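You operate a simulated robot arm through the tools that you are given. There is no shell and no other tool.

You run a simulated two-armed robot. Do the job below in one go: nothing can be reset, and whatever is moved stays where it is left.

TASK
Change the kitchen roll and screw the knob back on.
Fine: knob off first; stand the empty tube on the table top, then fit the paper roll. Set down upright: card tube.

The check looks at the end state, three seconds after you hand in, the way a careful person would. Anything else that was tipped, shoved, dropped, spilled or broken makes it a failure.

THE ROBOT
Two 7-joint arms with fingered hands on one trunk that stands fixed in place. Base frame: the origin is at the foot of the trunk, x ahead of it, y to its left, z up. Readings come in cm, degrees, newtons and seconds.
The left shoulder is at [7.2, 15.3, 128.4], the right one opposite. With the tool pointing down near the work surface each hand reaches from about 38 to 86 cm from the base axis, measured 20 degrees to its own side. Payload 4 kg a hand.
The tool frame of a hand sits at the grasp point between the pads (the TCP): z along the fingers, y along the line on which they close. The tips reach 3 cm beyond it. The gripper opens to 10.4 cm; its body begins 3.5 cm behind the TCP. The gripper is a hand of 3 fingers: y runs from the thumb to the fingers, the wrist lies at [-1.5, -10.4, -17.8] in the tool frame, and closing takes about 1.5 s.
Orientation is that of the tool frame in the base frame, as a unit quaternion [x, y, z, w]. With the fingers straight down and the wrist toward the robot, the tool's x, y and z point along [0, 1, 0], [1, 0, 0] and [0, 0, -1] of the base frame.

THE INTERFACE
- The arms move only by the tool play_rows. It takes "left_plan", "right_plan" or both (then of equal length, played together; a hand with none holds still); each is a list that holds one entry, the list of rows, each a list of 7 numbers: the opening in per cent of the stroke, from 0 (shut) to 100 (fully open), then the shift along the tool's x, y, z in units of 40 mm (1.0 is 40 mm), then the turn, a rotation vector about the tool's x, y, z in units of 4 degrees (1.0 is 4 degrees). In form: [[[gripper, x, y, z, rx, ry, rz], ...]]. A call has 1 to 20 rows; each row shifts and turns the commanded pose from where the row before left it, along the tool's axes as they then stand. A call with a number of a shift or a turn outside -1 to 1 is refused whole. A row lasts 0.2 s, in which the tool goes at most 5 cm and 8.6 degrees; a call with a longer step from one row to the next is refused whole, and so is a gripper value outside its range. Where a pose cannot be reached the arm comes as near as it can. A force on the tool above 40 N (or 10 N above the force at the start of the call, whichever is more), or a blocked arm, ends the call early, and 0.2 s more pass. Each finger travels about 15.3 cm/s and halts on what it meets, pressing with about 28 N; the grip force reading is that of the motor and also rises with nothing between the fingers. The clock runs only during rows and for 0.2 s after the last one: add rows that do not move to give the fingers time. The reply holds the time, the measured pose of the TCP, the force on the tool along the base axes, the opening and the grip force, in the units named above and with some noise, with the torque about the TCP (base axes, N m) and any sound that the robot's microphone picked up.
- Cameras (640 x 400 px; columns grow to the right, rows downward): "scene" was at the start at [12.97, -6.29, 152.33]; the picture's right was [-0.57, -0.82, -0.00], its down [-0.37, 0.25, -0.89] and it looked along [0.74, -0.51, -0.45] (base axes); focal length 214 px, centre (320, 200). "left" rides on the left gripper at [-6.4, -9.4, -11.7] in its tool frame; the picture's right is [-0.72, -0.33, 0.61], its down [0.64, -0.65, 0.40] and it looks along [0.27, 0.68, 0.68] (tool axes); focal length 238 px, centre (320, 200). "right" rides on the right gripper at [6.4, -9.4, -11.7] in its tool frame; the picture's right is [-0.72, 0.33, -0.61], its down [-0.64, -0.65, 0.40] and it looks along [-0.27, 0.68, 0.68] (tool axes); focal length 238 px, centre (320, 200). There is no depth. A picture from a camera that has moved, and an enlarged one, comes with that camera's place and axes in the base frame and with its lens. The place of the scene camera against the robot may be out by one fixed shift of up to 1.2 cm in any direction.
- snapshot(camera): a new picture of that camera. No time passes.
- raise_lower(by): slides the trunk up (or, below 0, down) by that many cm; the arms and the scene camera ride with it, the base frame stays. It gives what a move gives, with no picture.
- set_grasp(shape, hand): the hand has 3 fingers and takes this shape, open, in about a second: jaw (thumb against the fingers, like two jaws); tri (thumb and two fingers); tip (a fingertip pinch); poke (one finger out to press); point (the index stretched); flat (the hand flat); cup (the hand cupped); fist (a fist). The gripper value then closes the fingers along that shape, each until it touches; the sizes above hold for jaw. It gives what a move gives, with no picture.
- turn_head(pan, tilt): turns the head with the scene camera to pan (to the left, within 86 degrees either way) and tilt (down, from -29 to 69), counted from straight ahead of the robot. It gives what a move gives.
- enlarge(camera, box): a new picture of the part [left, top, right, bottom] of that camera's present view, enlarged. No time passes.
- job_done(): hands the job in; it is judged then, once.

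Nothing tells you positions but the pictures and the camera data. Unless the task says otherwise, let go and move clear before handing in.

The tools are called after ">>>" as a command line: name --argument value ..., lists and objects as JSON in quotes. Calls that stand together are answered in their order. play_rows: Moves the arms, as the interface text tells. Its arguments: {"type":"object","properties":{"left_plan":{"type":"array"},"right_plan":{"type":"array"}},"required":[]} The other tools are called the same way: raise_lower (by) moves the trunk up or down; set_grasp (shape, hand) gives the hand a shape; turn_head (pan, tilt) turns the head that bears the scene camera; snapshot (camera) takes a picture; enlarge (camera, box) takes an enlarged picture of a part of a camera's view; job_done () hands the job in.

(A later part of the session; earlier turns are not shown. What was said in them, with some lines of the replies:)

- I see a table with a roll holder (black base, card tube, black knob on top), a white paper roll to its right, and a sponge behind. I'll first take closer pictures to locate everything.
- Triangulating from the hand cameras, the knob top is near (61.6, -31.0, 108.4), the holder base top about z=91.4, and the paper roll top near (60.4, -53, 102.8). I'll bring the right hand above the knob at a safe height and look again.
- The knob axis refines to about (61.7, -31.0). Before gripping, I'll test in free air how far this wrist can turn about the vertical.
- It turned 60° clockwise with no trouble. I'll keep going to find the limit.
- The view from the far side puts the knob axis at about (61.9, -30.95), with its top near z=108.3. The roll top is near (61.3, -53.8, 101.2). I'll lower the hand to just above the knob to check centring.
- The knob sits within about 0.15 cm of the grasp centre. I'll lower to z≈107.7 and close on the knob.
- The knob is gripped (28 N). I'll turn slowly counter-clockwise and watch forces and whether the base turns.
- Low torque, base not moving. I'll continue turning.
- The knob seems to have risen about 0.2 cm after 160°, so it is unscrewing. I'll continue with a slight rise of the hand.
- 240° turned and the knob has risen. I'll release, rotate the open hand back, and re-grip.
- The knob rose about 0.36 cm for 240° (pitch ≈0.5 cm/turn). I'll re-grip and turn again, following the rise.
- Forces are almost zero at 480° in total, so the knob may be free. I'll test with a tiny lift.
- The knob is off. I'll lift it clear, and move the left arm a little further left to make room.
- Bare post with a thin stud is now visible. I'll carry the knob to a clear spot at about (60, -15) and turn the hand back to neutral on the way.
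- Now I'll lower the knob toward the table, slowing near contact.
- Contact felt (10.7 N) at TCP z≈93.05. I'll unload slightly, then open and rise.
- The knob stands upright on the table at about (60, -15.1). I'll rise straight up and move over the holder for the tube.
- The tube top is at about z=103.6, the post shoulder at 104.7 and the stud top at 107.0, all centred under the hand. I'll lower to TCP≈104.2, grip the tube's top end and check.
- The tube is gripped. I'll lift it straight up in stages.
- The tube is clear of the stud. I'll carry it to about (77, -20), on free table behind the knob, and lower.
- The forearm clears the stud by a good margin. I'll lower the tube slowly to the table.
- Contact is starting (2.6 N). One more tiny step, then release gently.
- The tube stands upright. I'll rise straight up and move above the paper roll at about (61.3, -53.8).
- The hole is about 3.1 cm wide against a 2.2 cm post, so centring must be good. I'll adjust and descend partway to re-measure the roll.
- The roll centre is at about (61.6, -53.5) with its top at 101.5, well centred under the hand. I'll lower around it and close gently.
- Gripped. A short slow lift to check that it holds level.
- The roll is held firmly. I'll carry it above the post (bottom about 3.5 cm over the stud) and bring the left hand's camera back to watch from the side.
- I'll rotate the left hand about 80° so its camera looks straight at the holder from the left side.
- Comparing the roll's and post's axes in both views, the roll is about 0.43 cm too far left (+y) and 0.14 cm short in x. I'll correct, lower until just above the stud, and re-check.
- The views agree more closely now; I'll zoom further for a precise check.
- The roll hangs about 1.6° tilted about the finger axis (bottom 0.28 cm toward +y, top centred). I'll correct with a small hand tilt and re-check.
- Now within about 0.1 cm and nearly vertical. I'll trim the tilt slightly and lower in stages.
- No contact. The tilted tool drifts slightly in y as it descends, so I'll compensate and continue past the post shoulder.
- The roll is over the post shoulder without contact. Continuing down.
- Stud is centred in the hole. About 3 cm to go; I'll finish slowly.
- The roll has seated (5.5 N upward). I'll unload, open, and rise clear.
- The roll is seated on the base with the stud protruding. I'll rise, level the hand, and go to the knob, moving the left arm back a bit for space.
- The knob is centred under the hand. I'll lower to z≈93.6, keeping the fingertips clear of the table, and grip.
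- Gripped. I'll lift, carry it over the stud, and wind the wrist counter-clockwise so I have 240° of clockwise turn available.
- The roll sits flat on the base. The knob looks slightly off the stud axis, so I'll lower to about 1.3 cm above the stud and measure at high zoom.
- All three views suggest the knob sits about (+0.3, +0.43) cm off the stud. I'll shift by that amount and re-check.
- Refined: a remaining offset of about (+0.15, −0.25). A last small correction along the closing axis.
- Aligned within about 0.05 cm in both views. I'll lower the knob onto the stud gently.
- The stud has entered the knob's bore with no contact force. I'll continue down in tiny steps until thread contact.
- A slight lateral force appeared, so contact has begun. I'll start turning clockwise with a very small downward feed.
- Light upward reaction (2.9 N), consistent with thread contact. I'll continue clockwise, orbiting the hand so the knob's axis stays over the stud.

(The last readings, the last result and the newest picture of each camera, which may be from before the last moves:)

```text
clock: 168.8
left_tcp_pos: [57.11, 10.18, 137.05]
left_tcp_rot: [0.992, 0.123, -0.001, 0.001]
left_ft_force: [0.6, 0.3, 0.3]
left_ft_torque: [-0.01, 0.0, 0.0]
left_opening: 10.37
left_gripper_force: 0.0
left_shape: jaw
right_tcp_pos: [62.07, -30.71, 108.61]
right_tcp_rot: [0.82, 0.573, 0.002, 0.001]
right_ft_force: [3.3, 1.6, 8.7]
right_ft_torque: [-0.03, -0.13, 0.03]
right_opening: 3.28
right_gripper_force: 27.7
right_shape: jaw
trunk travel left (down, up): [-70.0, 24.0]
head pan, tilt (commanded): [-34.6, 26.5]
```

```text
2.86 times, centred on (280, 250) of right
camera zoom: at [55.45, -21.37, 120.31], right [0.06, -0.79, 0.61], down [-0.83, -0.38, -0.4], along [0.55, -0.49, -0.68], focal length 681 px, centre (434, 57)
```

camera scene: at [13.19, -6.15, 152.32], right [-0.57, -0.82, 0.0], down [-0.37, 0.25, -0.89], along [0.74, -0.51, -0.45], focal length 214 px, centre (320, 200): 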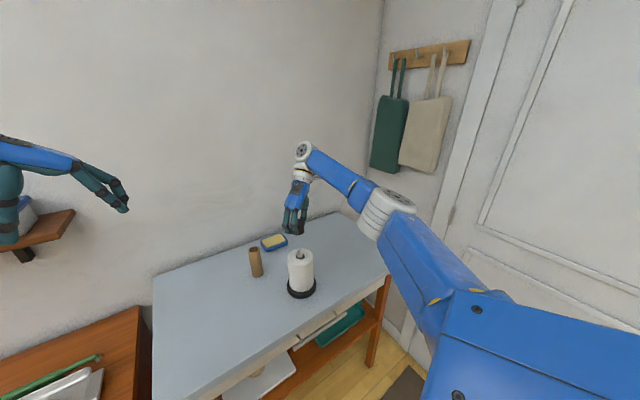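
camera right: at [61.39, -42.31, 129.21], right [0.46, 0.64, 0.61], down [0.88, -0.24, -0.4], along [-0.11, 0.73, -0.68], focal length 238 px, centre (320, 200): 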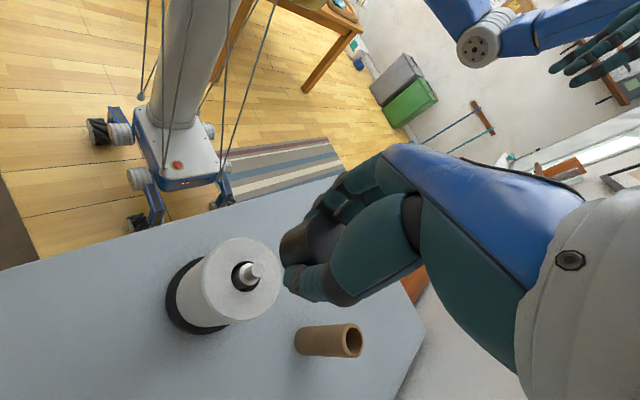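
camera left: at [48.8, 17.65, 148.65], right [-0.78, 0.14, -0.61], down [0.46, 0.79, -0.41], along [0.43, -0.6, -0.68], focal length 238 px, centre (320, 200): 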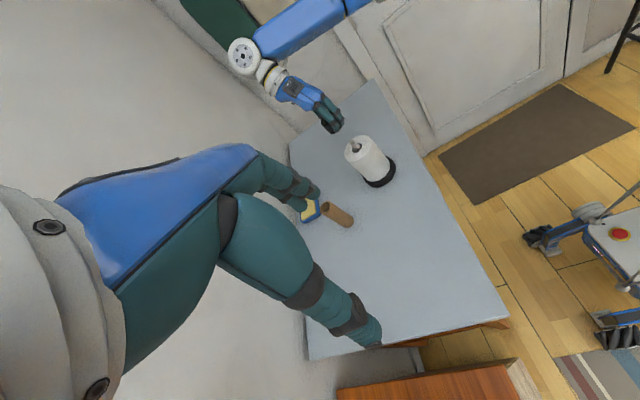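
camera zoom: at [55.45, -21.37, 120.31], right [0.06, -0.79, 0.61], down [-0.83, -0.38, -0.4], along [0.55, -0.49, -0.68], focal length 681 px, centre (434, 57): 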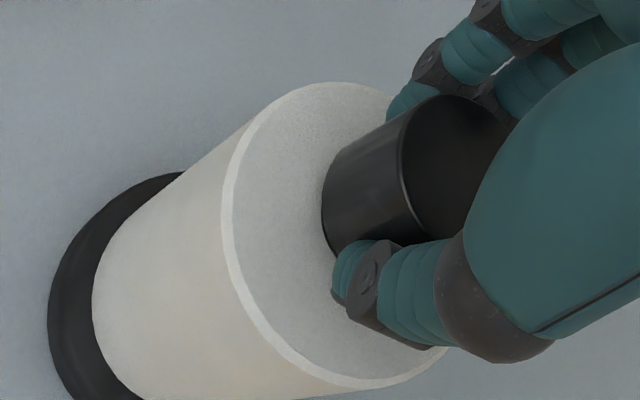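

The upward force has grown to 8.7 N, so I need to know whether the thread is engaged. I'll test by lifting gently: an engaged knob will resist.

>>> play_rows --right_plan '[[[0, 0, 0, -0.03, 0, 0, 0], [0, 0, 0, -0.03, 0, 0, 0], [0, 0, 0, 0, 0, 0, 0]]]'

>>> play_rows --right_plan '[[[0, 0, 0, -0.02, 0, 0, 0], [0, 0, 0, -0.02, 0, 0, 0], [0, 0, 0, 0, 0, 0, 0]]]'

>>> enlarge --camera "scene" --box '[270, 220, 330, 260]'

```text
clock: 169.6
left_tcp_pos: [57.31, 10.01, 137.05]
left_tcp_rot: [0.992, 0.123, -0.001, 0.0]
left_ft_force: [0.2, -0.3, -0.6]
left_ft_torque: [-0.01, 0.01, 0.04]
left_opening: 10.37
left_gripper_force: 0.1
left_shape: jaw
right_tcp_pos: [61.95, -30.73, 108.59]
right_tcp_rot: [0.818, 0.575, -0.001, -0.001]
right_ft_force: [3.6, 2.9, 1.1]
right_ft_torque: [0.01, -0.11, 0.02]
right_opening: 3.28
right_gripper_force: 27.6
right_shape: jaw
trunk travel left (down, up): [-70.0, 24.0]
head pan, tilt (commanded): [-34.6, 26.5]
```

```text
clock: 170.4
left_tcp_pos: [57.37, 10.07, 136.91]
left_tcp_rot: [0.992, 0.123, 0.0, 0.001]
left_ft_force: [0.2, 0.1, 0.2]
left_ft_torque: [-0.01, -0.03, 0.03]
left_opening: 10.36
left_gripper_force: 0.1
left_shape: jaw
right_tcp_pos: [62.0, -30.86, 108.75]
right_tcp_rot: [0.819, 0.574, 0.0, 0.0]
right_ft_force: [1.7, 4.0, -2.9]
right_ft_torque: [0.05, -0.06, 0.0]
right_opening: 3.3
right_gripper_force: 28.1
right_shape: jaw
trunk travel left (down, up): [-70.0, 24.0]
head pan, tilt (commanded): [-34.6, 26.5]
```

```text
10.00 times, centred on (300, 240) of scene
camera zoom: at [13.25, -5.99, 152.31], right [-0.57, -0.82, 0.0], down [-0.37, 0.25, -0.89], along [0.74, -0.51, -0.45], focal length 2145 px, centre (520, -200)
```

zoom: 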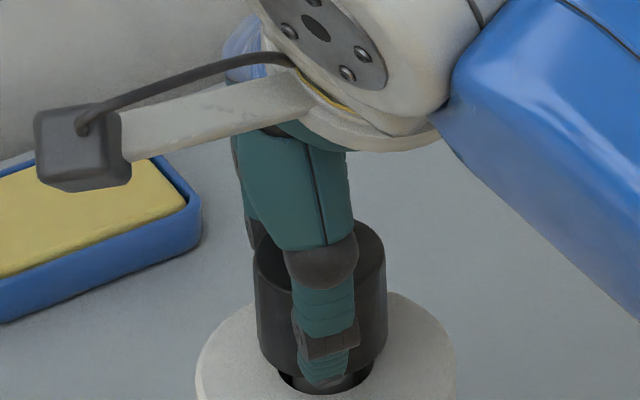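

>>> play_rows --right_plan '[[[0, 0, 0, -0.02, 0, 0, 0], [0, 0, 0, -0.02, 0, 0, 0], [0, 0, 0, 0, 0, 0, 0], [0, 0, 0, 0, 0, 0, 0]]]'

>>> enlarge --camera "scene" --box '[270, 220, 330, 260]'

```text
clock: 171.4
left_tcp_pos: [57.24, 9.96, 136.8]
left_tcp_rot: [0.993, 0.122, -0.001, 0.0]
left_ft_force: [-0.3, 0.4, -0.3]
left_ft_torque: [-0.01, -0.03, 0.0]
left_opening: 10.38
left_gripper_force: 0.1
left_shape: jaw
right_tcp_pos: [62.1, -31.03, 108.88]
right_tcp_rot: [0.819, 0.573, -0.001, -0.001]
right_ft_force: [0.0, 2.3, -10.1]
right_ft_torque: [0.05, -0.03, 0.03]
right_opening: 3.29
right_gripper_force: 27.5
right_shape: jaw
trunk travel left (down, up): [-70.0, 24.0]
head pan, tilt (commanded): [-34.6, 26.5]
```

```text
10.00 times, centred on (300, 240) of scene
camera zoom: at [13.38, -6.17, 152.29], right [-0.57, -0.82, 0.0], down [-0.37, 0.25, -0.89], along [0.73, -0.51, -0.45], focal length 2145 px, centre (520, -200)
```

zoom: 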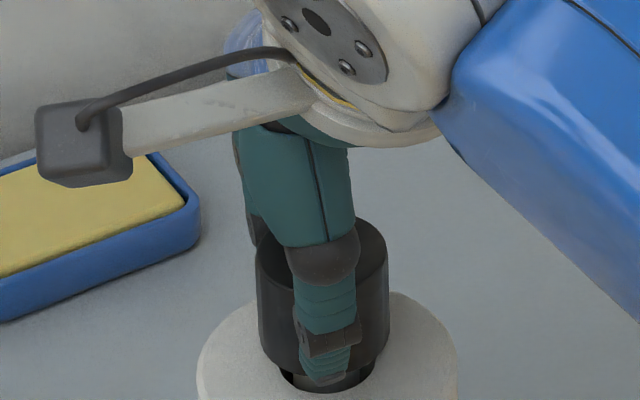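

Pulling up now meets −10 N: the thread is engaged. I'll go back to neutral height and turn clockwise without feed to see how fast the thread draws the knob down.

>>> play_rows --right_plan '[[[0, 0, 0, 0.03, 0, 0, 0], [0, 0, 0, 0.04, 0, 0, 0], [0, 0, 0, 0, 0, 0, 0]]]'

>>> play_rows --right_plan '[[[0, 0.0012, 0.0058, 0, 0, 0, 1], [0, 0.0012, 0.0058, 0, 0, 0, 1], [0, 0.0012, 0.0058, 0, 0, 0, 1], [0, 0.0012, 0.0058, 0, 0, 0, 1], [0, 0.0012, 0.0058, 0, 0, 0, 1], [0, 0.0012, 0.0058, 0, 0, 0, 1], [0, 0.0012, 0.0058, 0, 0, 0, 1], [0, 0.0012, 0.0058, 0, 0, 0, 1], [0, 0.0012, 0.0058, 0, 0, 0, 1], [0, 0.0012, 0.0058, 0, 0, 0, 1]]]'

>>> enlarge --camera "scene" --box '[270, 220, 330, 260]'

```text
clock: 172.2
left_tcp_pos: [57.41, 10.07, 136.98]
left_tcp_rot: [0.992, 0.123, 0.0, 0.002]
left_ft_force: [0.0, -0.2, 0.6]
left_ft_torque: [0.0, 0.01, 0.01]
left_opening: 10.35
left_gripper_force: 0.0
left_shape: jaw
right_tcp_pos: [62.02, -30.73, 108.84]
right_tcp_rot: [0.819, 0.574, 0.0, 0.0]
right_ft_force: [1.1, 2.6, -4.9]
right_ft_torque: [0.04, -0.08, -0.01]
right_opening: 3.3
right_gripper_force: 28.3
right_shape: jaw
trunk travel left (down, up): [-70.0, 24.0]
head pan, tilt (commanded): [-34.6, 26.5]
```

```text
clock: 174.4
left_tcp_pos: [57.39, 10.03, 136.96]
left_tcp_rot: [0.992, 0.122, -0.002, 0.001]
left_ft_force: [0.3, -0.6, -0.6]
left_ft_torque: [0.0, 0.0, 0.04]
left_opening: 10.37
left_gripper_force: 0.0
left_shape: jaw
right_tcp_pos: [62.27, -30.93, 108.61]
right_tcp_rot: [0.966, 0.259, 0.0, 0.001]
right_ft_force: [4.4, 2.7, -3.0]
right_ft_torque: [0.03, -0.09, 0.04]
right_opening: 3.23
right_gripper_force: 27.9
right_shape: jaw
trunk travel left (down, up): [-70.0, 24.0]
head pan, tilt (commanded): [-34.6, 26.5]
```

```text
10.00 times, centred on (300, 240) of scene
camera zoom: at [13.28, -5.99, 152.31], right [-0.57, -0.82, 0.0], down [-0.37, 0.25, -0.89], along [0.74, -0.51, -0.45], focal length 2145 px, centre (520, -200)
```

zoom: 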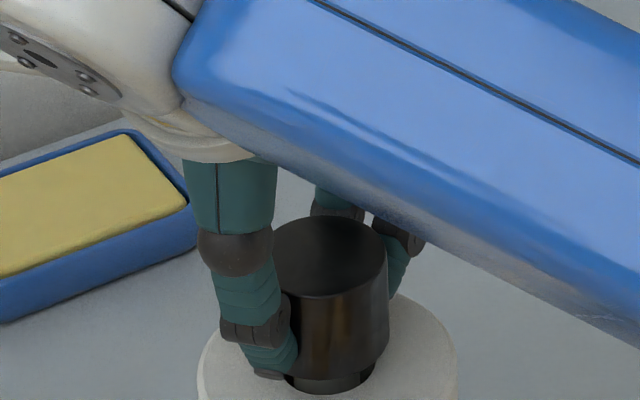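

>>> play_rows --right_plan '[[[0, 0.03, 0, 0.01, 0, 0, 0], [0, 0.0012, 0.0058, 0.001, 0, 0, 1], [0, 0.0012, 0.0058, 0.001, 0, 0, 1], [0, 0.0012, 0.0058, 0.001, 0, 0, 1], [0, 0.0012, 0.0058, 0.001, 0, 0, 1], [0, 0.0012, 0.0058, 0.001, 0, 0, 1], [0, 0.0012, 0.0058, 0.001, 0, 0, 1], [0, 0.0012, 0.0058, 0.001, 0, 0, 1], [0, 0.0012, 0.0058, 0.001, 0, 0, 1], [0, 0.0012, 0.0058, 0.001, 0, 0, 1], [0, 0.0012, 0.0058, 0.001, 0, 0, 1], [0, 0.0012, 0.0058, 0.001, 0, 0, 1], [0, 0.0012, 0.0058, 0.001, 0, 0, 1], [0, 0.0012, 0.0058, 0.001, 0, 0, 1], [0, 0.0012, 0.0058, 0.001, 0, 0, 1], [0, 0.0012, 0.0058, 0.001, 0, 0, 1]]]'

>>> enlarge --camera "scene" --box '[270, 220, 330, 260]'

```text
clock: 177.8
left_tcp_pos: [57.36, 9.98, 136.91]
left_tcp_rot: [0.992, 0.122, 0.0, 0.001]
left_ft_force: [-0.2, 1.0, -0.4]
left_ft_torque: [-0.02, -0.01, 0.0]
left_opening: 10.34
left_gripper_force: 0.1
left_shape: jaw
right_tcp_pos: [62.26, -31.33, 108.64]
right_tcp_rot: [0.966, -0.259, -0.001, 0.0]
right_ft_force: [1.2, -0.4, -4.2]
right_ft_torque: [-0.01, 0.04, 0.02]
right_opening: 3.26
right_gripper_force: 27.7
right_shape: jaw
trunk travel left (down, up): [-70.0, 24.0]
head pan, tilt (commanded): [-34.6, 26.5]
```

```text
10.00 times, centred on (300, 240) of scene
camera zoom: at [13.36, -6.09, 152.3], right [-0.57, -0.82, 0.0], down [-0.37, 0.25, -0.89], along [0.73, -0.51, -0.45], focal length 2145 px, centre (520, -200)
```

zoom: 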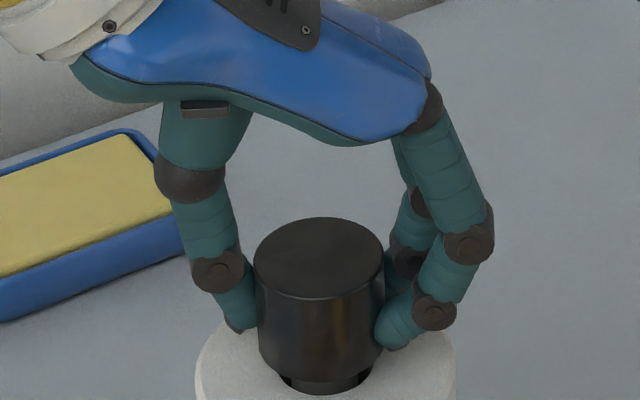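

>>> enlarge --camera "scene" --box '[260, 220, 340, 300]'

>>> enlarge --camera "left" --box '[340, 125, 372, 157]'

```text
5.00 times, centred on (300, 260) of scene
camera zoom: at [13.36, -6.09, 152.3], right [-0.57, -0.82, 0.0], down [-0.37, 0.25, -0.89], along [0.73, -0.51, -0.45], focal length 1072 px, centre (420, -100)
```

zoom: 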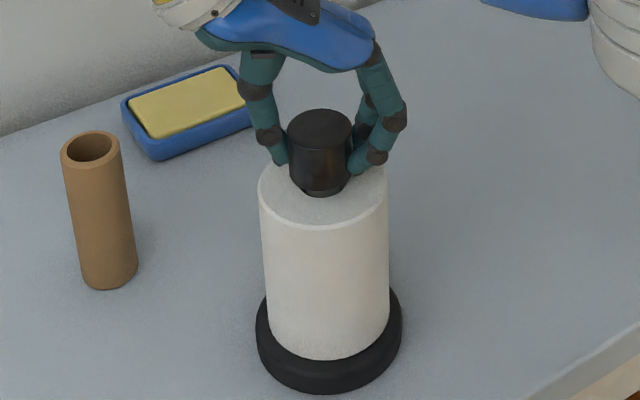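

```text
12.50 times, centred on (356, 141) of left
camera zoom: at [48.94, 17.71, 148.59], right [-0.78, 0.14, -0.61], down [0.46, 0.79, -0.41], along [0.43, -0.6, -0.68], focal length 2979 px, centre (-130, 938)
```

zoom: 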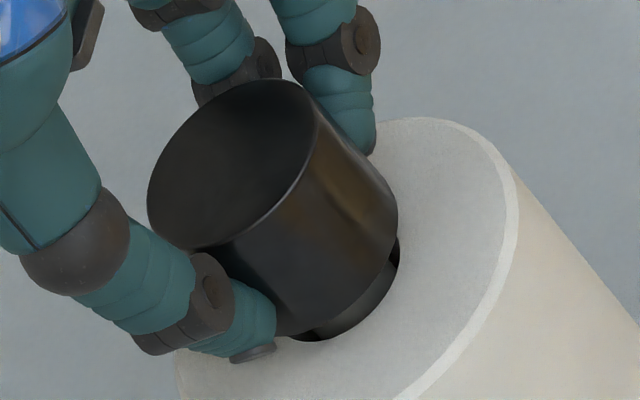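

Relative to the base, the knob is now about 0.24 cm above its seat, down from about 0.46 at first contact, so it is threading on. I'll release, re-centre on the stud axis, wind back and take another stroke.

>>> play_rows --right_plan '[[[20, 0, 0, 0, 0, 0, 0], [40, 0, 0, 0, 0, 0, 0], [70, 0, 0, 0, 0, 0, 0], [100, 0, 0, 0, 0, 0, 0], [100, 0, 0, 0, 0, 0, 0], [100, -0.11, -0.01, 0, 0, 0, 0], [100, 0, 0, 0, 0, 0, 0]]]'

>>> enlarge --camera "scene" --box '[270, 220, 330, 260]'

>>> enlarge --camera "left" --box '[340, 125, 372, 157]'

```text
clock: 179.4
left_tcp_pos: [57.23, 9.96, 136.93]
left_tcp_rot: [0.992, 0.123, 0.0, 0.001]
left_ft_force: [-0.2, 0.3, -0.3]
left_ft_torque: [-0.01, -0.01, -0.03]
left_opening: 10.35
left_gripper_force: 0.1
left_shape: jaw
right_tcp_pos: [61.81, -31.04, 108.73]
right_tcp_rot: [0.966, -0.259, 0.0, 0.0]
right_ft_force: [-0.1, -0.3, 1.4]
right_ft_torque: [0.01, 0.03, -0.03]
right_opening: 10.38
right_gripper_force: 0.0
right_shape: jaw
trunk travel left (down, up): [-70.0, 24.0]
head pan, tilt (commanded): [-34.6, 26.5]
```

```text
10.00 times, centred on (300, 240) of scene
camera zoom: at [13.16, -6.1, 152.32], right [-0.57, -0.82, 0.0], down [-0.37, 0.25, -0.89], along [0.74, -0.51, -0.45], focal length 2145 px, centre (520, -200)
```

zoom: 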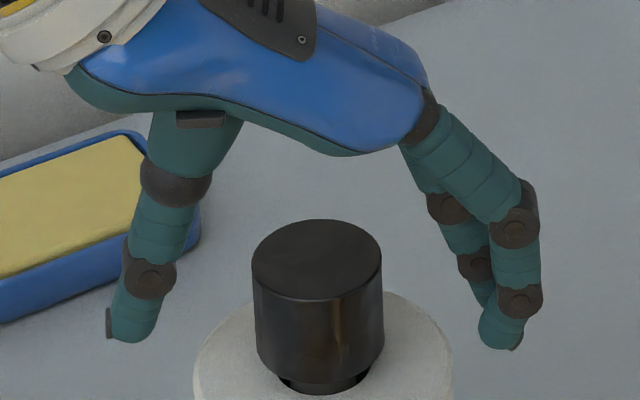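

```text
12.50 times, centred on (356, 141) of left
camera zoom: at [48.78, 17.7, 148.66], right [-0.78, 0.14, -0.61], down [0.46, 0.79, -0.41], along [0.43, -0.6, -0.68], focal length 2979 px, centre (-130, 938)
```

zoom: 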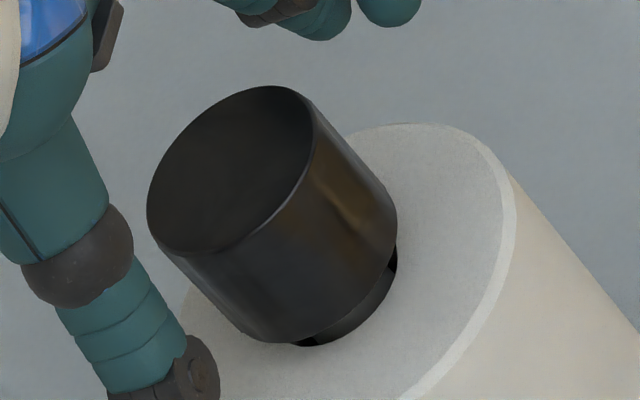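

After release the knob stays upright and is only about 0.1 cm above its original height. I'll wind the open hand back 180° for the final tightening stroke.

>>> play_rows --right_plan '[[[100, 0, 0, 0, 0, 0, -1], [100, 0, 0, 0, 0, 0, -1], [100, 0, 0, 0, 0, 0, -1], [100, 0, 0, 0, 0, 0, -1], [100, 0, 0, 0, 0, 0, -1], [100, 0, 0, 0, 0, 0, -1], [100, 0, 0, 0, 0, 0, -1], [100, 0, 0, 0, 0, 0, -1], [100, 0, 0, 0, 0, 0, -1], [100, 0, 0, 0, 0, 0, -1], [100, 0, 0, 0, 0, 0, -1], [100, 0, 0, 0, 0, 0, -1], [100, 0, 0, 0, 0, 0, -1], [100, 0, 0, 0, 0, 0, -1], [100, 0, 0, 0, 0, 0, -1], [100, 0, 0, 0, 0, 0, -1], [100, 0, 0, 0, 0, 0, -1], [100, 0, 0, 0, 0, 0, -1], [100, 0, 0, 0, 0, 0, -1], [100, 0, 0, 0, 0, 0, -1]]]'

>>> play_rows --right_plan '[[[100, 0, 0, 0, 0, 0, -1], [100, 0, 0, 0, 0, 0, -1], [100, 0, 0, 0, 0, 0, -1], [100, 0, 0, 0, 0, 0, -1], [100, 0, 0, 0, 0, 0, -1], [100, 0, 0, 0, 0, 0, -1], [100, 0, 0, 0, 0, 0, -1], [100, 0, 0, 0, 0, 0, -1], [100, 0, 0, 0, 0, 0, -1], [100, 0, 0, 0, 0, 0, -1], [100, 0, 0, 0, 0, 0, -1], [100, 0, 0, 0, 0, 0, -1], [100, 0, 0, 0, 0, 0, -1], [100, 0, 0, 0, 0, 0, -1], [100, 0, 0, 0, 0, 0, -1], [100, 0, 0, 0, 0, 0, -1], [100, 0, 0, 0, 0, 0, -1], [100, 0, 0, 0, 0, 0, -1], [100, 0, 0, 0, 0, 0, -1], [100, 0, 0, 0, 0, 0, -1]]]'

>>> play_rows --right_plan '[[[100, 0, 0, 0, 0, 0, -1], [100, 0, 0, 0, 0, 0, -1], [100, 0, 0, 0, 0, 0, -1], [100, 0, 0, 0, 0, 0, -1], [100, 0, 0, 0, 0, 0, -1], [100, 0, 0, 0, 0, 0, -1], [100, 0, 0, 0, 0, 0, -1], [100, 0, 0, 0, 0, 0, -1], [100, 0, 0, 0, 0, 0, 0], [100, 0, 0, 0, 0, 0, 0]]]'

>>> enlarge --camera "scene" --box '[270, 220, 330, 260]'

>>> enlarge --camera "left" --box '[320, 110, 400, 190]'

>>> enlarge --camera "right" --box '[230, 160, 390, 320]'

```text
clock: 183.6
left_tcp_pos: [57.19, 9.82, 136.98]
left_tcp_rot: [0.992, 0.122, -0.001, 0.0]
left_ft_force: [0.2, 0.5, 0.1]
left_ft_torque: [0.01, -0.02, 0.01]
left_opening: 10.35
left_gripper_force: 0.0
left_shape: jaw
right_tcp_pos: [61.93, -31.02, 108.66]
right_tcp_rot: [0.906, 0.423, 0.0, 0.001]
right_ft_force: [0.1, -0.5, 0.5]
right_ft_torque: [0.02, 0.02, 0.04]
right_opening: 10.4
right_gripper_force: 0.1
right_shape: jaw
trunk travel left (down, up): [-70.0, 24.0]
head pan, tilt (commanded): [-34.6, 26.5]
```

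```text
clock: 187.8
left_tcp_pos: [57.25, 9.73, 137.0]
left_tcp_rot: [0.992, 0.123, 0.0, -0.001]
left_ft_force: [-0.2, 0.2, 0.0]
left_ft_torque: [-0.03, 0.02, 0.01]
left_opening: 10.33
left_gripper_force: 0.1
left_shape: jaw
right_tcp_pos: [61.82, -31.16, 108.64]
right_tcp_rot: [0.422, 0.906, 0.0, -0.001]
right_ft_force: [-0.7, 0.6, 0.0]
right_ft_torque: [0.03, 0.02, -0.01]
right_opening: 10.37
right_gripper_force: 0.1
right_shape: jaw
trunk travel left (down, up): [-70.0, 24.0]
head pan, tilt (commanded): [-34.6, 26.5]
```

```text
clock: 190.0
left_tcp_pos: [57.2, 9.83, 137.01]
left_tcp_rot: [0.992, 0.123, 0.001, 0.0]
left_ft_force: [-0.7, 0.2, 0.2]
left_ft_torque: [-0.02, 0.02, 0.01]
left_opening: 10.34
left_gripper_force: 0.0
left_shape: jaw
right_tcp_pos: [61.84, -31.19, 108.69]
right_tcp_rot: [0.156, 0.988, 0.001, 0.0]
right_ft_force: [0.0, 0.1, -0.3]
right_ft_torque: [0.01, 0.0, -0.01]
right_opening: 10.36
right_gripper_force: 0.1
right_shape: jaw
trunk travel left (down, up): [-70.0, 24.0]
head pan, tilt (commanded): [-34.6, 26.5]
```

```text
10.00 times, centred on (300, 240) of scene
camera zoom: at [13.13, -6.19, 152.32], right [-0.57, -0.82, 0.0], down [-0.37, 0.25, -0.89], along [0.74, -0.51, -0.45], focal length 2145 px, centre (520, -200)
```

zoom: 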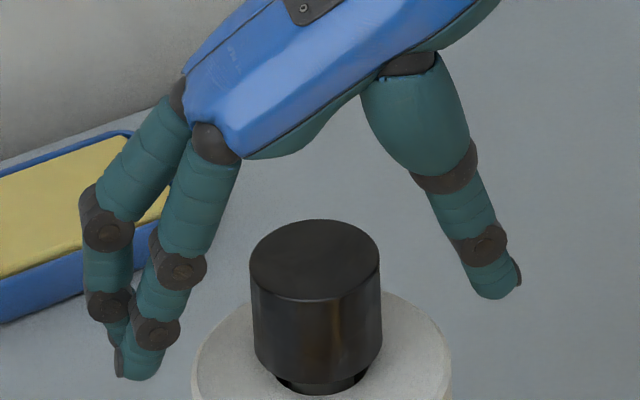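

```text
5.00 times, centred on (360, 150) of left
camera zoom: at [48.78, 17.61, 148.67], right [-0.78, 0.14, -0.61], down [0.46, 0.79, -0.4], along [0.43, -0.6, -0.68], focal length 1192 px, centre (120, 450)
```

zoom: 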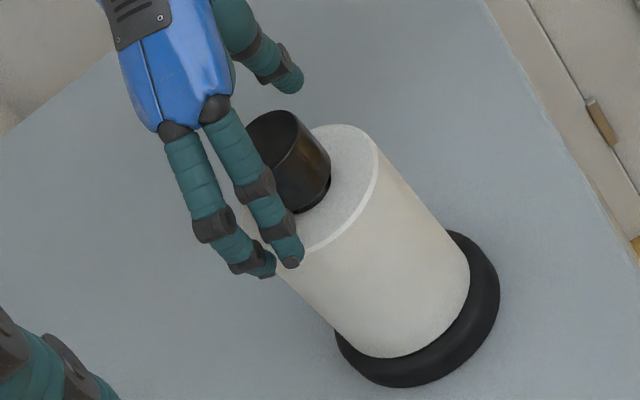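

```text
2.50 times, centred on (310, 240) of right
camera zoom: at [53.02, -37.99, 120.43], right [0.78, 0.09, 0.61], down [0.41, -0.82, -0.41], along [0.47, 0.57, -0.68], focal length 596 px, centre (345, 100)
```

zoom: 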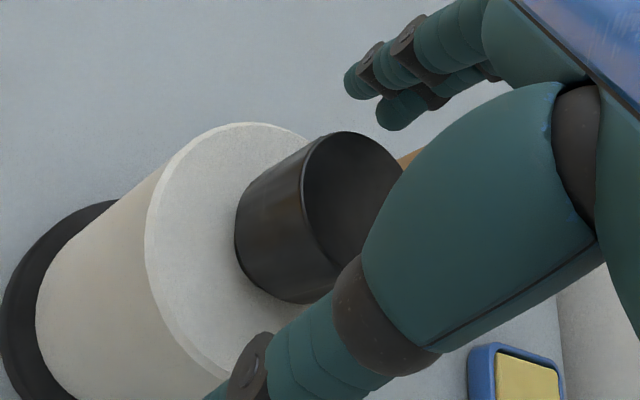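

>>> play_rows --right_plan '[[[100, 0, 0, 0.07, 0, 0, 0], [75, 0, 0, 0, 0, 0, 0], [60, 0, 0, 0, 0, 0, 0], [50, 0, 0, 0, 0, 0, 0], [40, 0, 0, 0, 0, 0, 0], [30, 0, 0, 0, 0, 0, 0], [0, 0, 0, 0, 0, 0, 0], [0, 0, 0, 0, 0, 0, 0], [0, 0, 0, 0, 0, 0, 0], [0, 0, 0, 0, 0, 0, 0]]]'

>>> play_rows --right_plan '[[[0, 0, 0, 0.001, 0, 0, 1], [0, 0, 0, 0.001, 0, 0, 1], [0, 0, 0, 0.001, 0, 0, 1], [0, 0, 0, 0.001, 0, 0, 1], [0, 0, 0, 0.001, 0, 0, 1], [0, 0, 0, 0.001, 0, 0, 1], [0, 0, 0, 0.001, 0, 0, 1], [0, 0, 0, 0.001, 0, 0, 1], [0, 0, 0, 0.001, 0, 0, 1], [0, 0, 0, 0.001, 0, 0, 1]]]'

>>> enlarge --camera "scene" --box '[270, 220, 330, 260]'

```text
clock: 192.2
left_tcp_pos: [57.08, 9.92, 137.13]
left_tcp_rot: [0.992, 0.123, 0.0, 0.0]
left_ft_force: [0.0, 0.4, 0.7]
left_ft_torque: [0.0, 0.04, -0.01]
left_opening: 10.35
left_gripper_force: 0.1
left_shape: jaw
right_tcp_pos: [61.9, -31.21, 108.36]
right_tcp_rot: [0.156, 0.988, 0.001, 0.0]
right_ft_force: [0.7, -1.5, -0.7]
right_ft_torque: [-0.04, -0.01, 0.01]
right_opening: 3.37
right_gripper_force: 27.7
right_shape: jaw
trunk travel left (down, up): [-70.0, 24.0]
head pan, tilt (commanded): [-34.6, 26.5]
```

```text
clock: 194.4
left_tcp_pos: [57.11, 9.97, 137.03]
left_tcp_rot: [0.992, 0.123, 0.0, 0.001]
left_ft_force: [0.8, 0.1, -0.2]
left_ft_torque: [0.0, 0.02, 0.02]
left_opening: 10.34
left_gripper_force: 0.1
left_shape: jaw
right_tcp_pos: [61.89, -31.07, 108.36]
right_tcp_rot: [0.485, 0.874, 0.0, 0.0]
right_ft_force: [-3.4, 1.9, -2.4]
right_ft_torque: [0.08, 0.02, 0.23]
right_opening: 3.28
right_gripper_force: 27.7
right_shape: jaw
trunk travel left (down, up): [-70.0, 24.0]
head pan, tilt (commanded): [-34.6, 26.5]
```

```text
10.00 times, centred on (300, 240) of scene
camera zoom: at [13.06, -6.1, 152.33], right [-0.57, -0.82, 0.0], down [-0.37, 0.25, -0.89], along [0.74, -0.51, -0.45], focal length 2145 px, centre (520, -200)
```

zoom: 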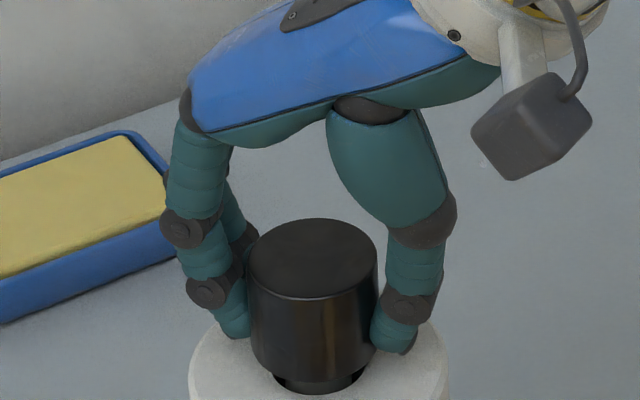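

Reaction torque has risen to 0.23 N·m, so the knob is tightening. A little more, watching the torque.

>>> play_rows --right_plan '[[[0, 0, 0, 0.001, 0, 0, 1], [0, 0, 0, 0.001, 0, 0, 1], [0, 0, 0, 0.001, 0, 0, 1], [0, 0, 0, 0.001, 0, 0, 1], [0, 0, 0, 0.001, 0, 0, 1]]]'

>>> enlarge --camera "scene" --box '[270, 220, 330, 260]'

>>> enlarge --camera "scene" --box '[260, 220, 340, 300]'

```text
clock: 195.6
left_tcp_pos: [57.26, 9.87, 136.93]
left_tcp_rot: [0.992, 0.122, -0.001, 0.0]
left_ft_force: [0.1, 0.3, -0.2]
left_ft_torque: [0.0, 0.03, 0.03]
left_opening: 10.36
left_gripper_force: 0.2
left_shape: jaw
right_tcp_pos: [61.95, -31.07, 108.34]
right_tcp_rot: [0.629, 0.777, 0.0, 0.0]
right_ft_force: [5.6, -1.7, -0.3]
right_ft_torque: [0.11, -0.28, 0.28]
right_opening: 3.26
right_gripper_force: 27.8
right_shape: jaw
trunk travel left (down, up): [-70.0, 24.0]
head pan, tilt (commanded): [-34.6, 26.5]
```

```text
10.00 times, centred on (300, 240) of scene
camera zoom: at [13.32, -6.17, 152.31], right [-0.57, -0.82, 0.0], down [-0.37, 0.25, -0.89], along [0.74, -0.51, -0.45], focal length 2145 px, centre (520, -200)
```

zoom: 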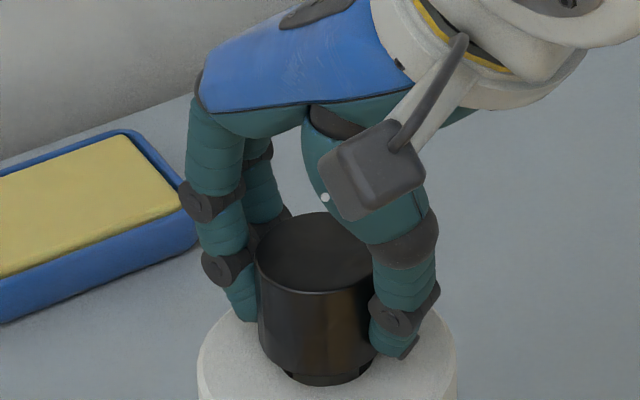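

```text
5.00 times, centred on (300, 260) of scene
camera zoom: at [13.32, -6.17, 152.31], right [-0.57, -0.82, 0.0], down [-0.37, 0.25, -0.89], along [0.74, -0.51, -0.45], focal length 1072 px, centre (420, -100)
```

zoom: 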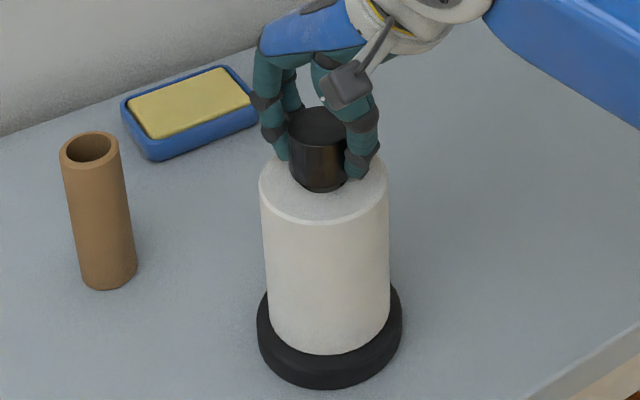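

The base seems to have shifted slightly — the knob may now be tight. I'll look closely before doing anything else.

>>> enlarge --camera "left" --box '[320, 110, 420, 210]'

>>> enlarge --camera "scene" --box '[275, 240, 325, 300]'

>>> snapshot --camera "right"

```text
4.00 times, centred on (370, 160) of left
camera zoom: at [48.93, 17.63, 148.61], right [-0.78, 0.14, -0.61], down [0.46, 0.79, -0.41], along [0.43, -0.6, -0.68], focal length 953 px, centre (120, 360)
```

zoom: 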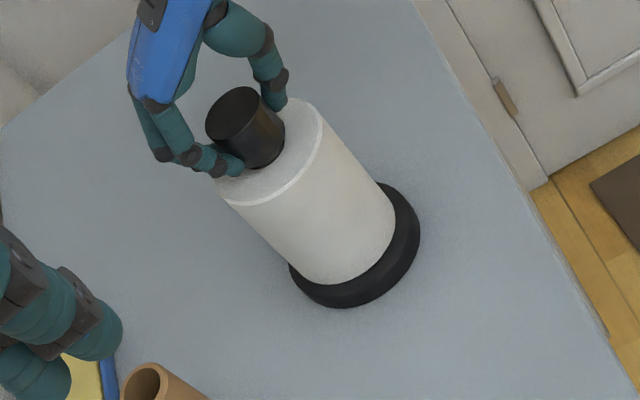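

```text
6.67 times, centred on (300, 270) of scene
camera zoom: at [13.32, -6.17, 152.31], right [-0.57, -0.82, 0.0], down [-0.37, 0.25, -0.89], along [0.74, -0.51, -0.45], focal length 1430 px, centre (453, -267)
```

zoom: 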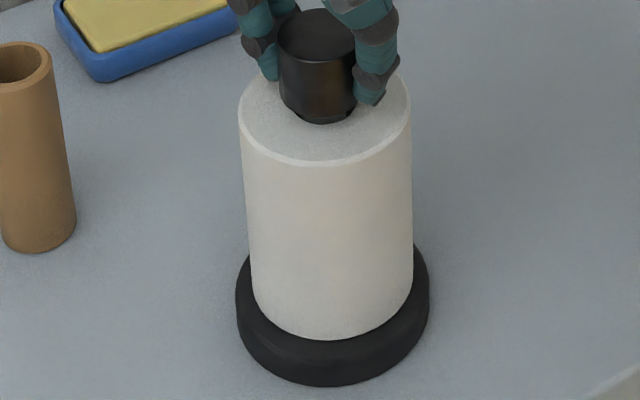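

```text
taken
camera right: at [51.54, -26.62, 120.12], right [0.47, -0.64, 0.61], down [-0.51, -0.76, -0.4], along [0.72, -0.12, -0.68], focal length 238 px, centre (320, 200)
```

right: 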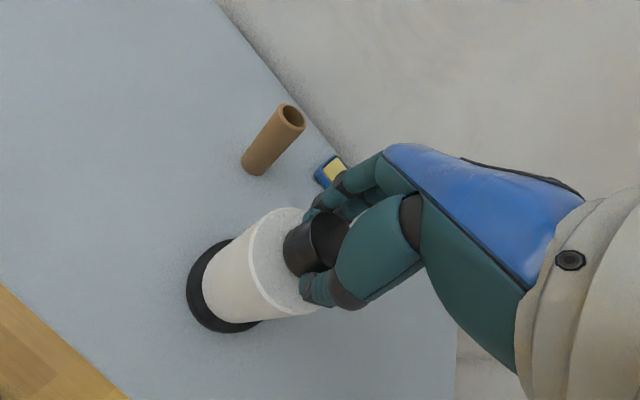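

>>> enlarge --camera "scene" --box '[285, 275, 325, 300]'

>>> enlarge --camera "left" --box '[365, 150, 405, 190]'

>>> enlarge --camera "right" --box '[170, 200, 350, 350]'

```text
16.00 times, centred on (305, 288) of scene
camera zoom: at [13.32, -6.17, 152.31], right [-0.57, -0.82, 0.0], down [-0.37, 0.25, -0.89], along [0.74, -0.51, -0.45], focal length 3432 px, centre (560, -1200)
```

zoom: 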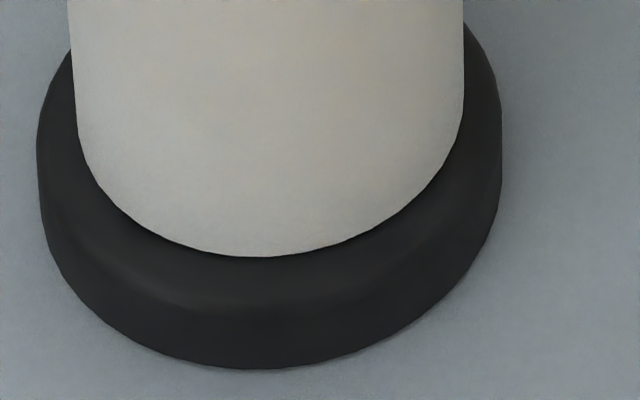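

```text
10.00 times, centred on (385, 170) of left
camera zoom: at [48.93, 17.63, 148.61], right [-0.78, 0.14, -0.61], down [0.46, 0.79, -0.41], along [0.43, -0.6, -0.68], focal length 2384 px, centre (-330, 500)
```

zoom: 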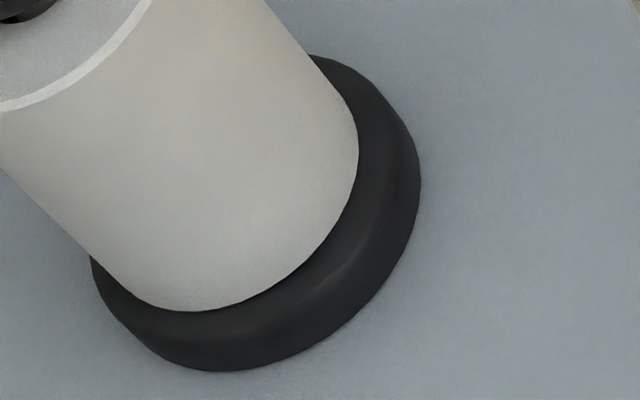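

```text
2.67 times, centred on (260, 275) of right
camera zoom: at [51.54, -26.62, 120.12], right [0.47, -0.64, 0.61], down [-0.51, -0.76, -0.4], along [0.72, -0.12, -0.68], focal length 636 px, centre (480, 0)
```

zoom: 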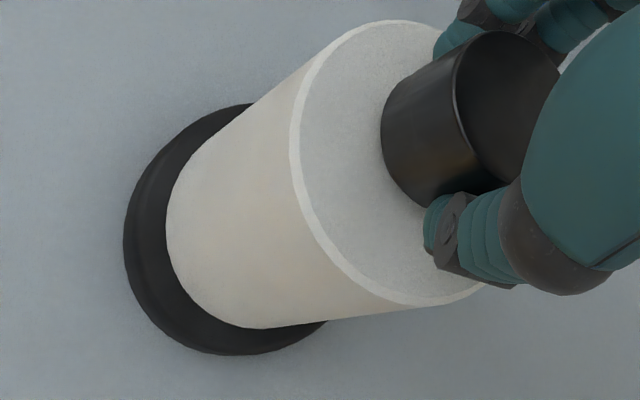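

The base still sits flat; it only slid by a few millimetres because the knob is now tight (0.28 N·m). I'll relieve the side load, release, and inspect the knob height.

>>> play_rows --right_plan '[[[0, 0, 0.03, 0, 0, 0, 0], [0, 0, 0, 0, 0, 0, 0], [20, 0, 0, 0, 0, 0, 0], [40, 0, 0, 0, 0, 0, 0], [70, 0, 0, 0, 0, 0, 0], [100, 0, 0, 0, 0, 0, 0], [100, 0, 0, 0, 0, 0, 0], [100, 0, 0, 0, 0, 0, 0]]]'

>>> enlarge --camera "scene" --box '[270, 220, 330, 260]'

>>> enlarge --camera "scene" --box '[260, 220, 340, 300]'

>>> enlarge --camera "left" --box '[330, 115, 380, 165]'

>>> enlarge --camera "right" --box '[170, 200, 350, 350]'

```text
clock: 197.4
left_tcp_pos: [57.09, 9.83, 137.03]
left_tcp_rot: [0.992, 0.123, 0.0, 0.0]
left_ft_force: [-0.5, 0.7, -0.5]
left_ft_torque: [0.03, -0.03, 0.04]
left_opening: 10.34
left_gripper_force: 0.0
left_shape: jaw
right_tcp_pos: [62.0, -30.97, 108.26]
right_tcp_rot: [0.629, 0.778, 0.001, 0.0]
right_ft_force: [0.4, 0.4, -0.7]
right_ft_torque: [-0.03, -0.02, 0.0]
right_opening: 10.37
right_gripper_force: 0.1
right_shape: jaw
trunk travel left (down, up): [-70.0, 24.0]
head pan, tilt (commanded): [-34.6, 26.5]
```

```text
10.00 times, centred on (300, 240) of scene
camera zoom: at [13.1, -6.17, 152.32], right [-0.57, -0.82, 0.0], down [-0.37, 0.25, -0.89], along [0.74, -0.51, -0.45], focal length 2145 px, centre (520, -200)
```

zoom: 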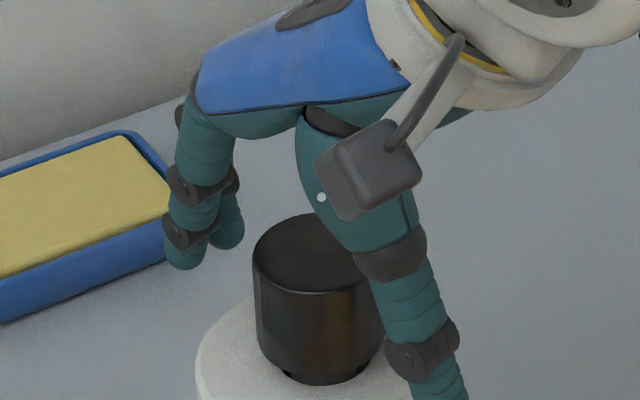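

```text
5.00 times, centred on (300, 260) of scene
camera zoom: at [13.1, -6.17, 152.32], right [-0.57, -0.82, 0.0], down [-0.37, 0.25, -0.89], along [0.74, -0.51, -0.45], focal length 1072 px, centre (420, -100)
```

zoom: 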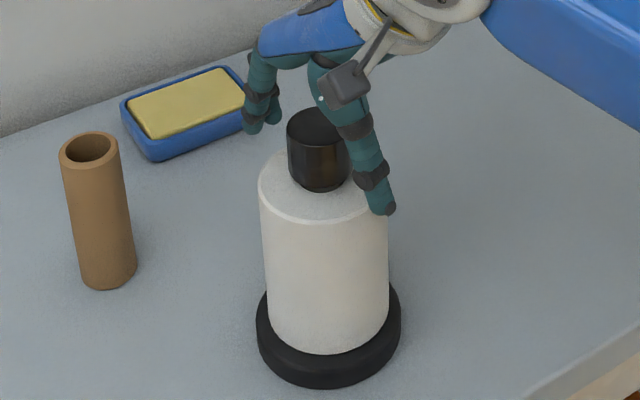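

```text
8.00 times, centred on (355, 140) of left
camera zoom: at [48.77, 17.62, 148.67], right [-0.78, 0.14, -0.61], down [0.46, 0.79, -0.41], along [0.43, -0.6, -0.68], focal length 1907 px, centre (40, 680)
```

zoom: 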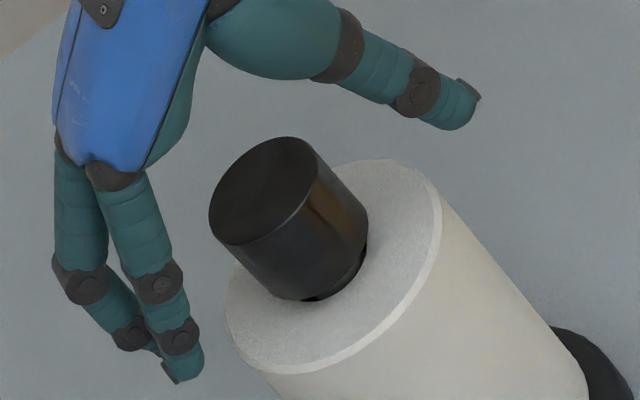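

```text
2.67 times, centred on (260, 275) of right
camera zoom: at [51.47, -26.57, 120.14], right [0.47, -0.64, 0.61], down [-0.5, -0.76, -0.41], along [0.72, -0.12, -0.68], focal length 636 px, centre (480, 0)
```

zoom: 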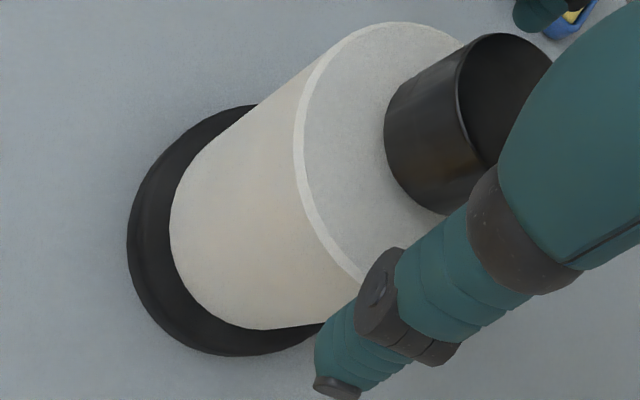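

Corrected for a ~0.4 cm slide of the whole holder, the knob is at its original seated height, upright and tight. I'll raise the open hand straight up and away.

>>> play_rows --right_plan '[[[100, 0, 0, -0.2, 0, 0, 0], [100, 0, 0, -0.4, 0, 0, 0], [100, 0, 0, -0.6, 0, 0, 0], [100, 0, 0, -0.6, 0, 0, 0], [100, 0, 0, -0.6, 0, 0, 0], [100, 0, 0, -0.6, 0, 0, 0], [100, 0, 0, -0.6, 0, 0, 0], [100, 0, -0.6, -0.3, 0, 0, 0], [100, 0, -0.6, -0.3, 0, 0, 0], [100, 0, -0.6, -0.3, 0, 0, 0], [100, 0, -0.6, -0.3, 0, 0, 0], [100, 0, -0.6, -0.3, 0, 0, 0], [100, 0, 0, 0, 0, 0, 0], [100, 0, 0, 0, 0, 0, 0]]]'

>>> snapshot --camera "scene"

>>> enlarge --camera "scene" --box '[270, 220, 330, 260]'

>>> enlarge --camera "scene" --box '[240, 220, 340, 300]'

>>> enlarge --camera "left" --box '[320, 110, 420, 210]'

>>> snapshot --camera "right"

```text
clock: 200.4
left_tcp_pos: [57.31, 9.99, 137.03]
left_tcp_rot: [0.992, 0.123, -0.001, 0.0]
left_ft_force: [-0.2, -0.2, -0.1]
left_ft_torque: [0.02, 0.0, 0.02]
left_opening: 10.36
left_gripper_force: 0.1
left_shape: jaw
right_tcp_pos: [50.4, -33.78, 128.77]
right_tcp_rot: [0.629, 0.777, 0.001, -0.001]
right_ft_force: [-0.1, 0.0, 0.1]
right_ft_torque: [-0.02, 0.03, 0.0]
right_opening: 10.39
right_gripper_force: 0.0
right_shape: jaw
trunk travel left (down, up): [-70.0, 24.0]
head pan, tilt (commanded): [-34.6, 26.5]
```

```text
taken
camera scene: at [13.2, -6.2, 152.31], right [-0.57, -0.82, 0.0], down [-0.37, 0.25, -0.89], along [0.74, -0.51, -0.45], focal length 214 px, centre (320, 200)
```

scene: 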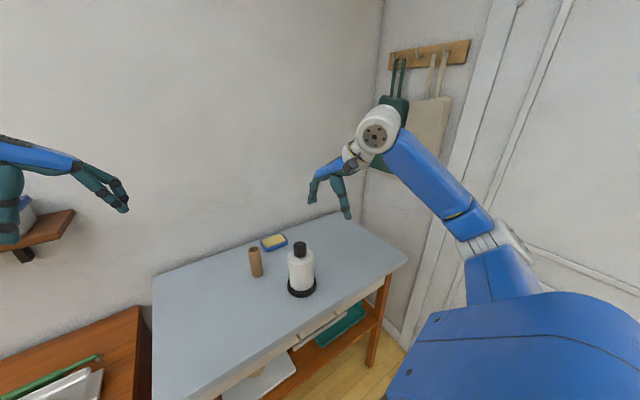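

```text
10.00 times, centred on (300, 240) of scene
camera zoom: at [13.2, -6.2, 152.31], right [-0.57, -0.82, 0.0], down [-0.37, 0.25, -0.89], along [0.74, -0.51, -0.45], focal length 2145 px, centre (520, -200)
```

zoom: 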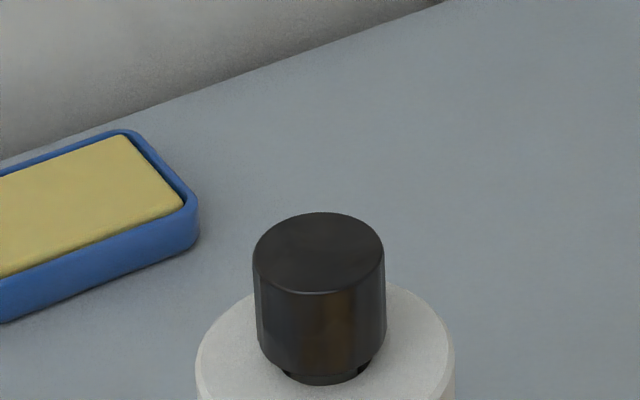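

```text
5.00 times, centred on (290, 260) of scene
camera zoom: at [13.2, -6.2, 152.31], right [-0.57, -0.82, 0.0], down [-0.37, 0.25, -0.89], along [0.74, -0.51, -0.45], focal length 1072 px, centre (470, -100)
```

zoom: 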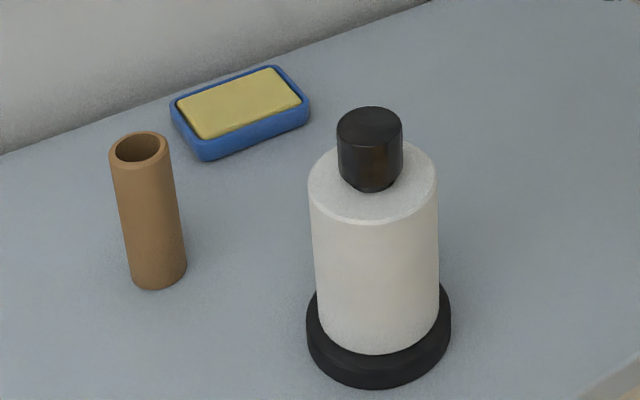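

```text
4.00 times, centred on (370, 160) of left
camera zoom: at [48.9, 17.59, 148.62], right [-0.78, 0.14, -0.61], down [0.46, 0.79, -0.41], along [0.43, -0.6, -0.68], focal length 953 px, centre (120, 360)
```

zoom: 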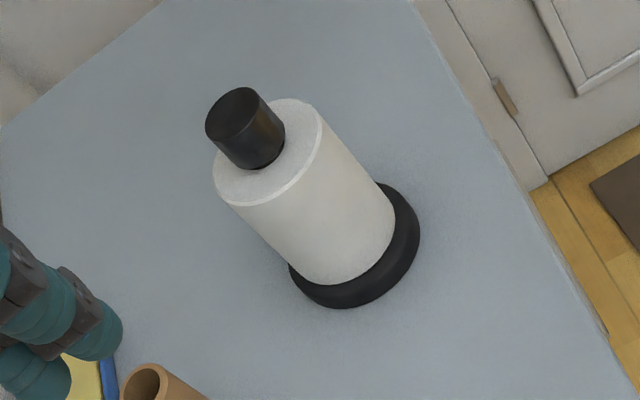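

```text
taken
camera right: at [40.04, -29.35, 140.59], right [0.47, -0.64, 0.61], down [-0.51, -0.76, -0.4], along [0.72, -0.12, -0.68], focal length 238 px, centre (320, 200)
```

right: 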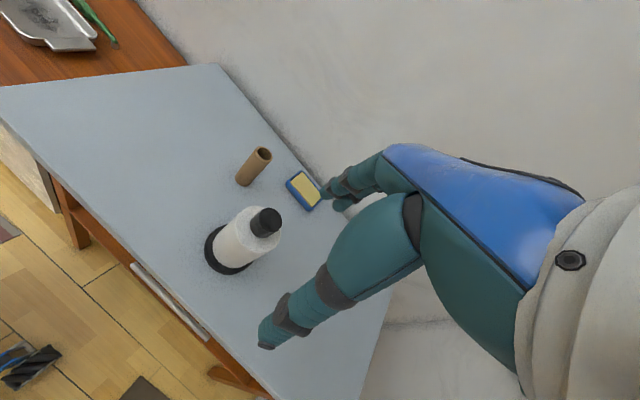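

The final view shows the paper roll seated on the holder and the knob screwed on upright at its original height. The card tube stands upright on the table, the sponge is untouched, and both hands are clear. I'm handing in.

>>> job_done

```text
The job is handed in.
```

The kitchen roll is changed and the job is handed in. The new roll sits flat on the holder's base, and the empty card tube stands upright on the table behind it. The knob is screwed back on and firm.

- **Holder moved:** in the last part of the tightening, the whole holder slid about 0.4 cm away from the robot. The base stayed flat and nothing tipped.
- **Knob height:** from the camera views, the knob is back at its original height, to within about 0.1 cm. Turning it met clear resistance (0.28 N·m) at the end, so I took it as fully down and stopped there.

In the final pictures the sponge is where it was. Both hands are open and clear of everything.
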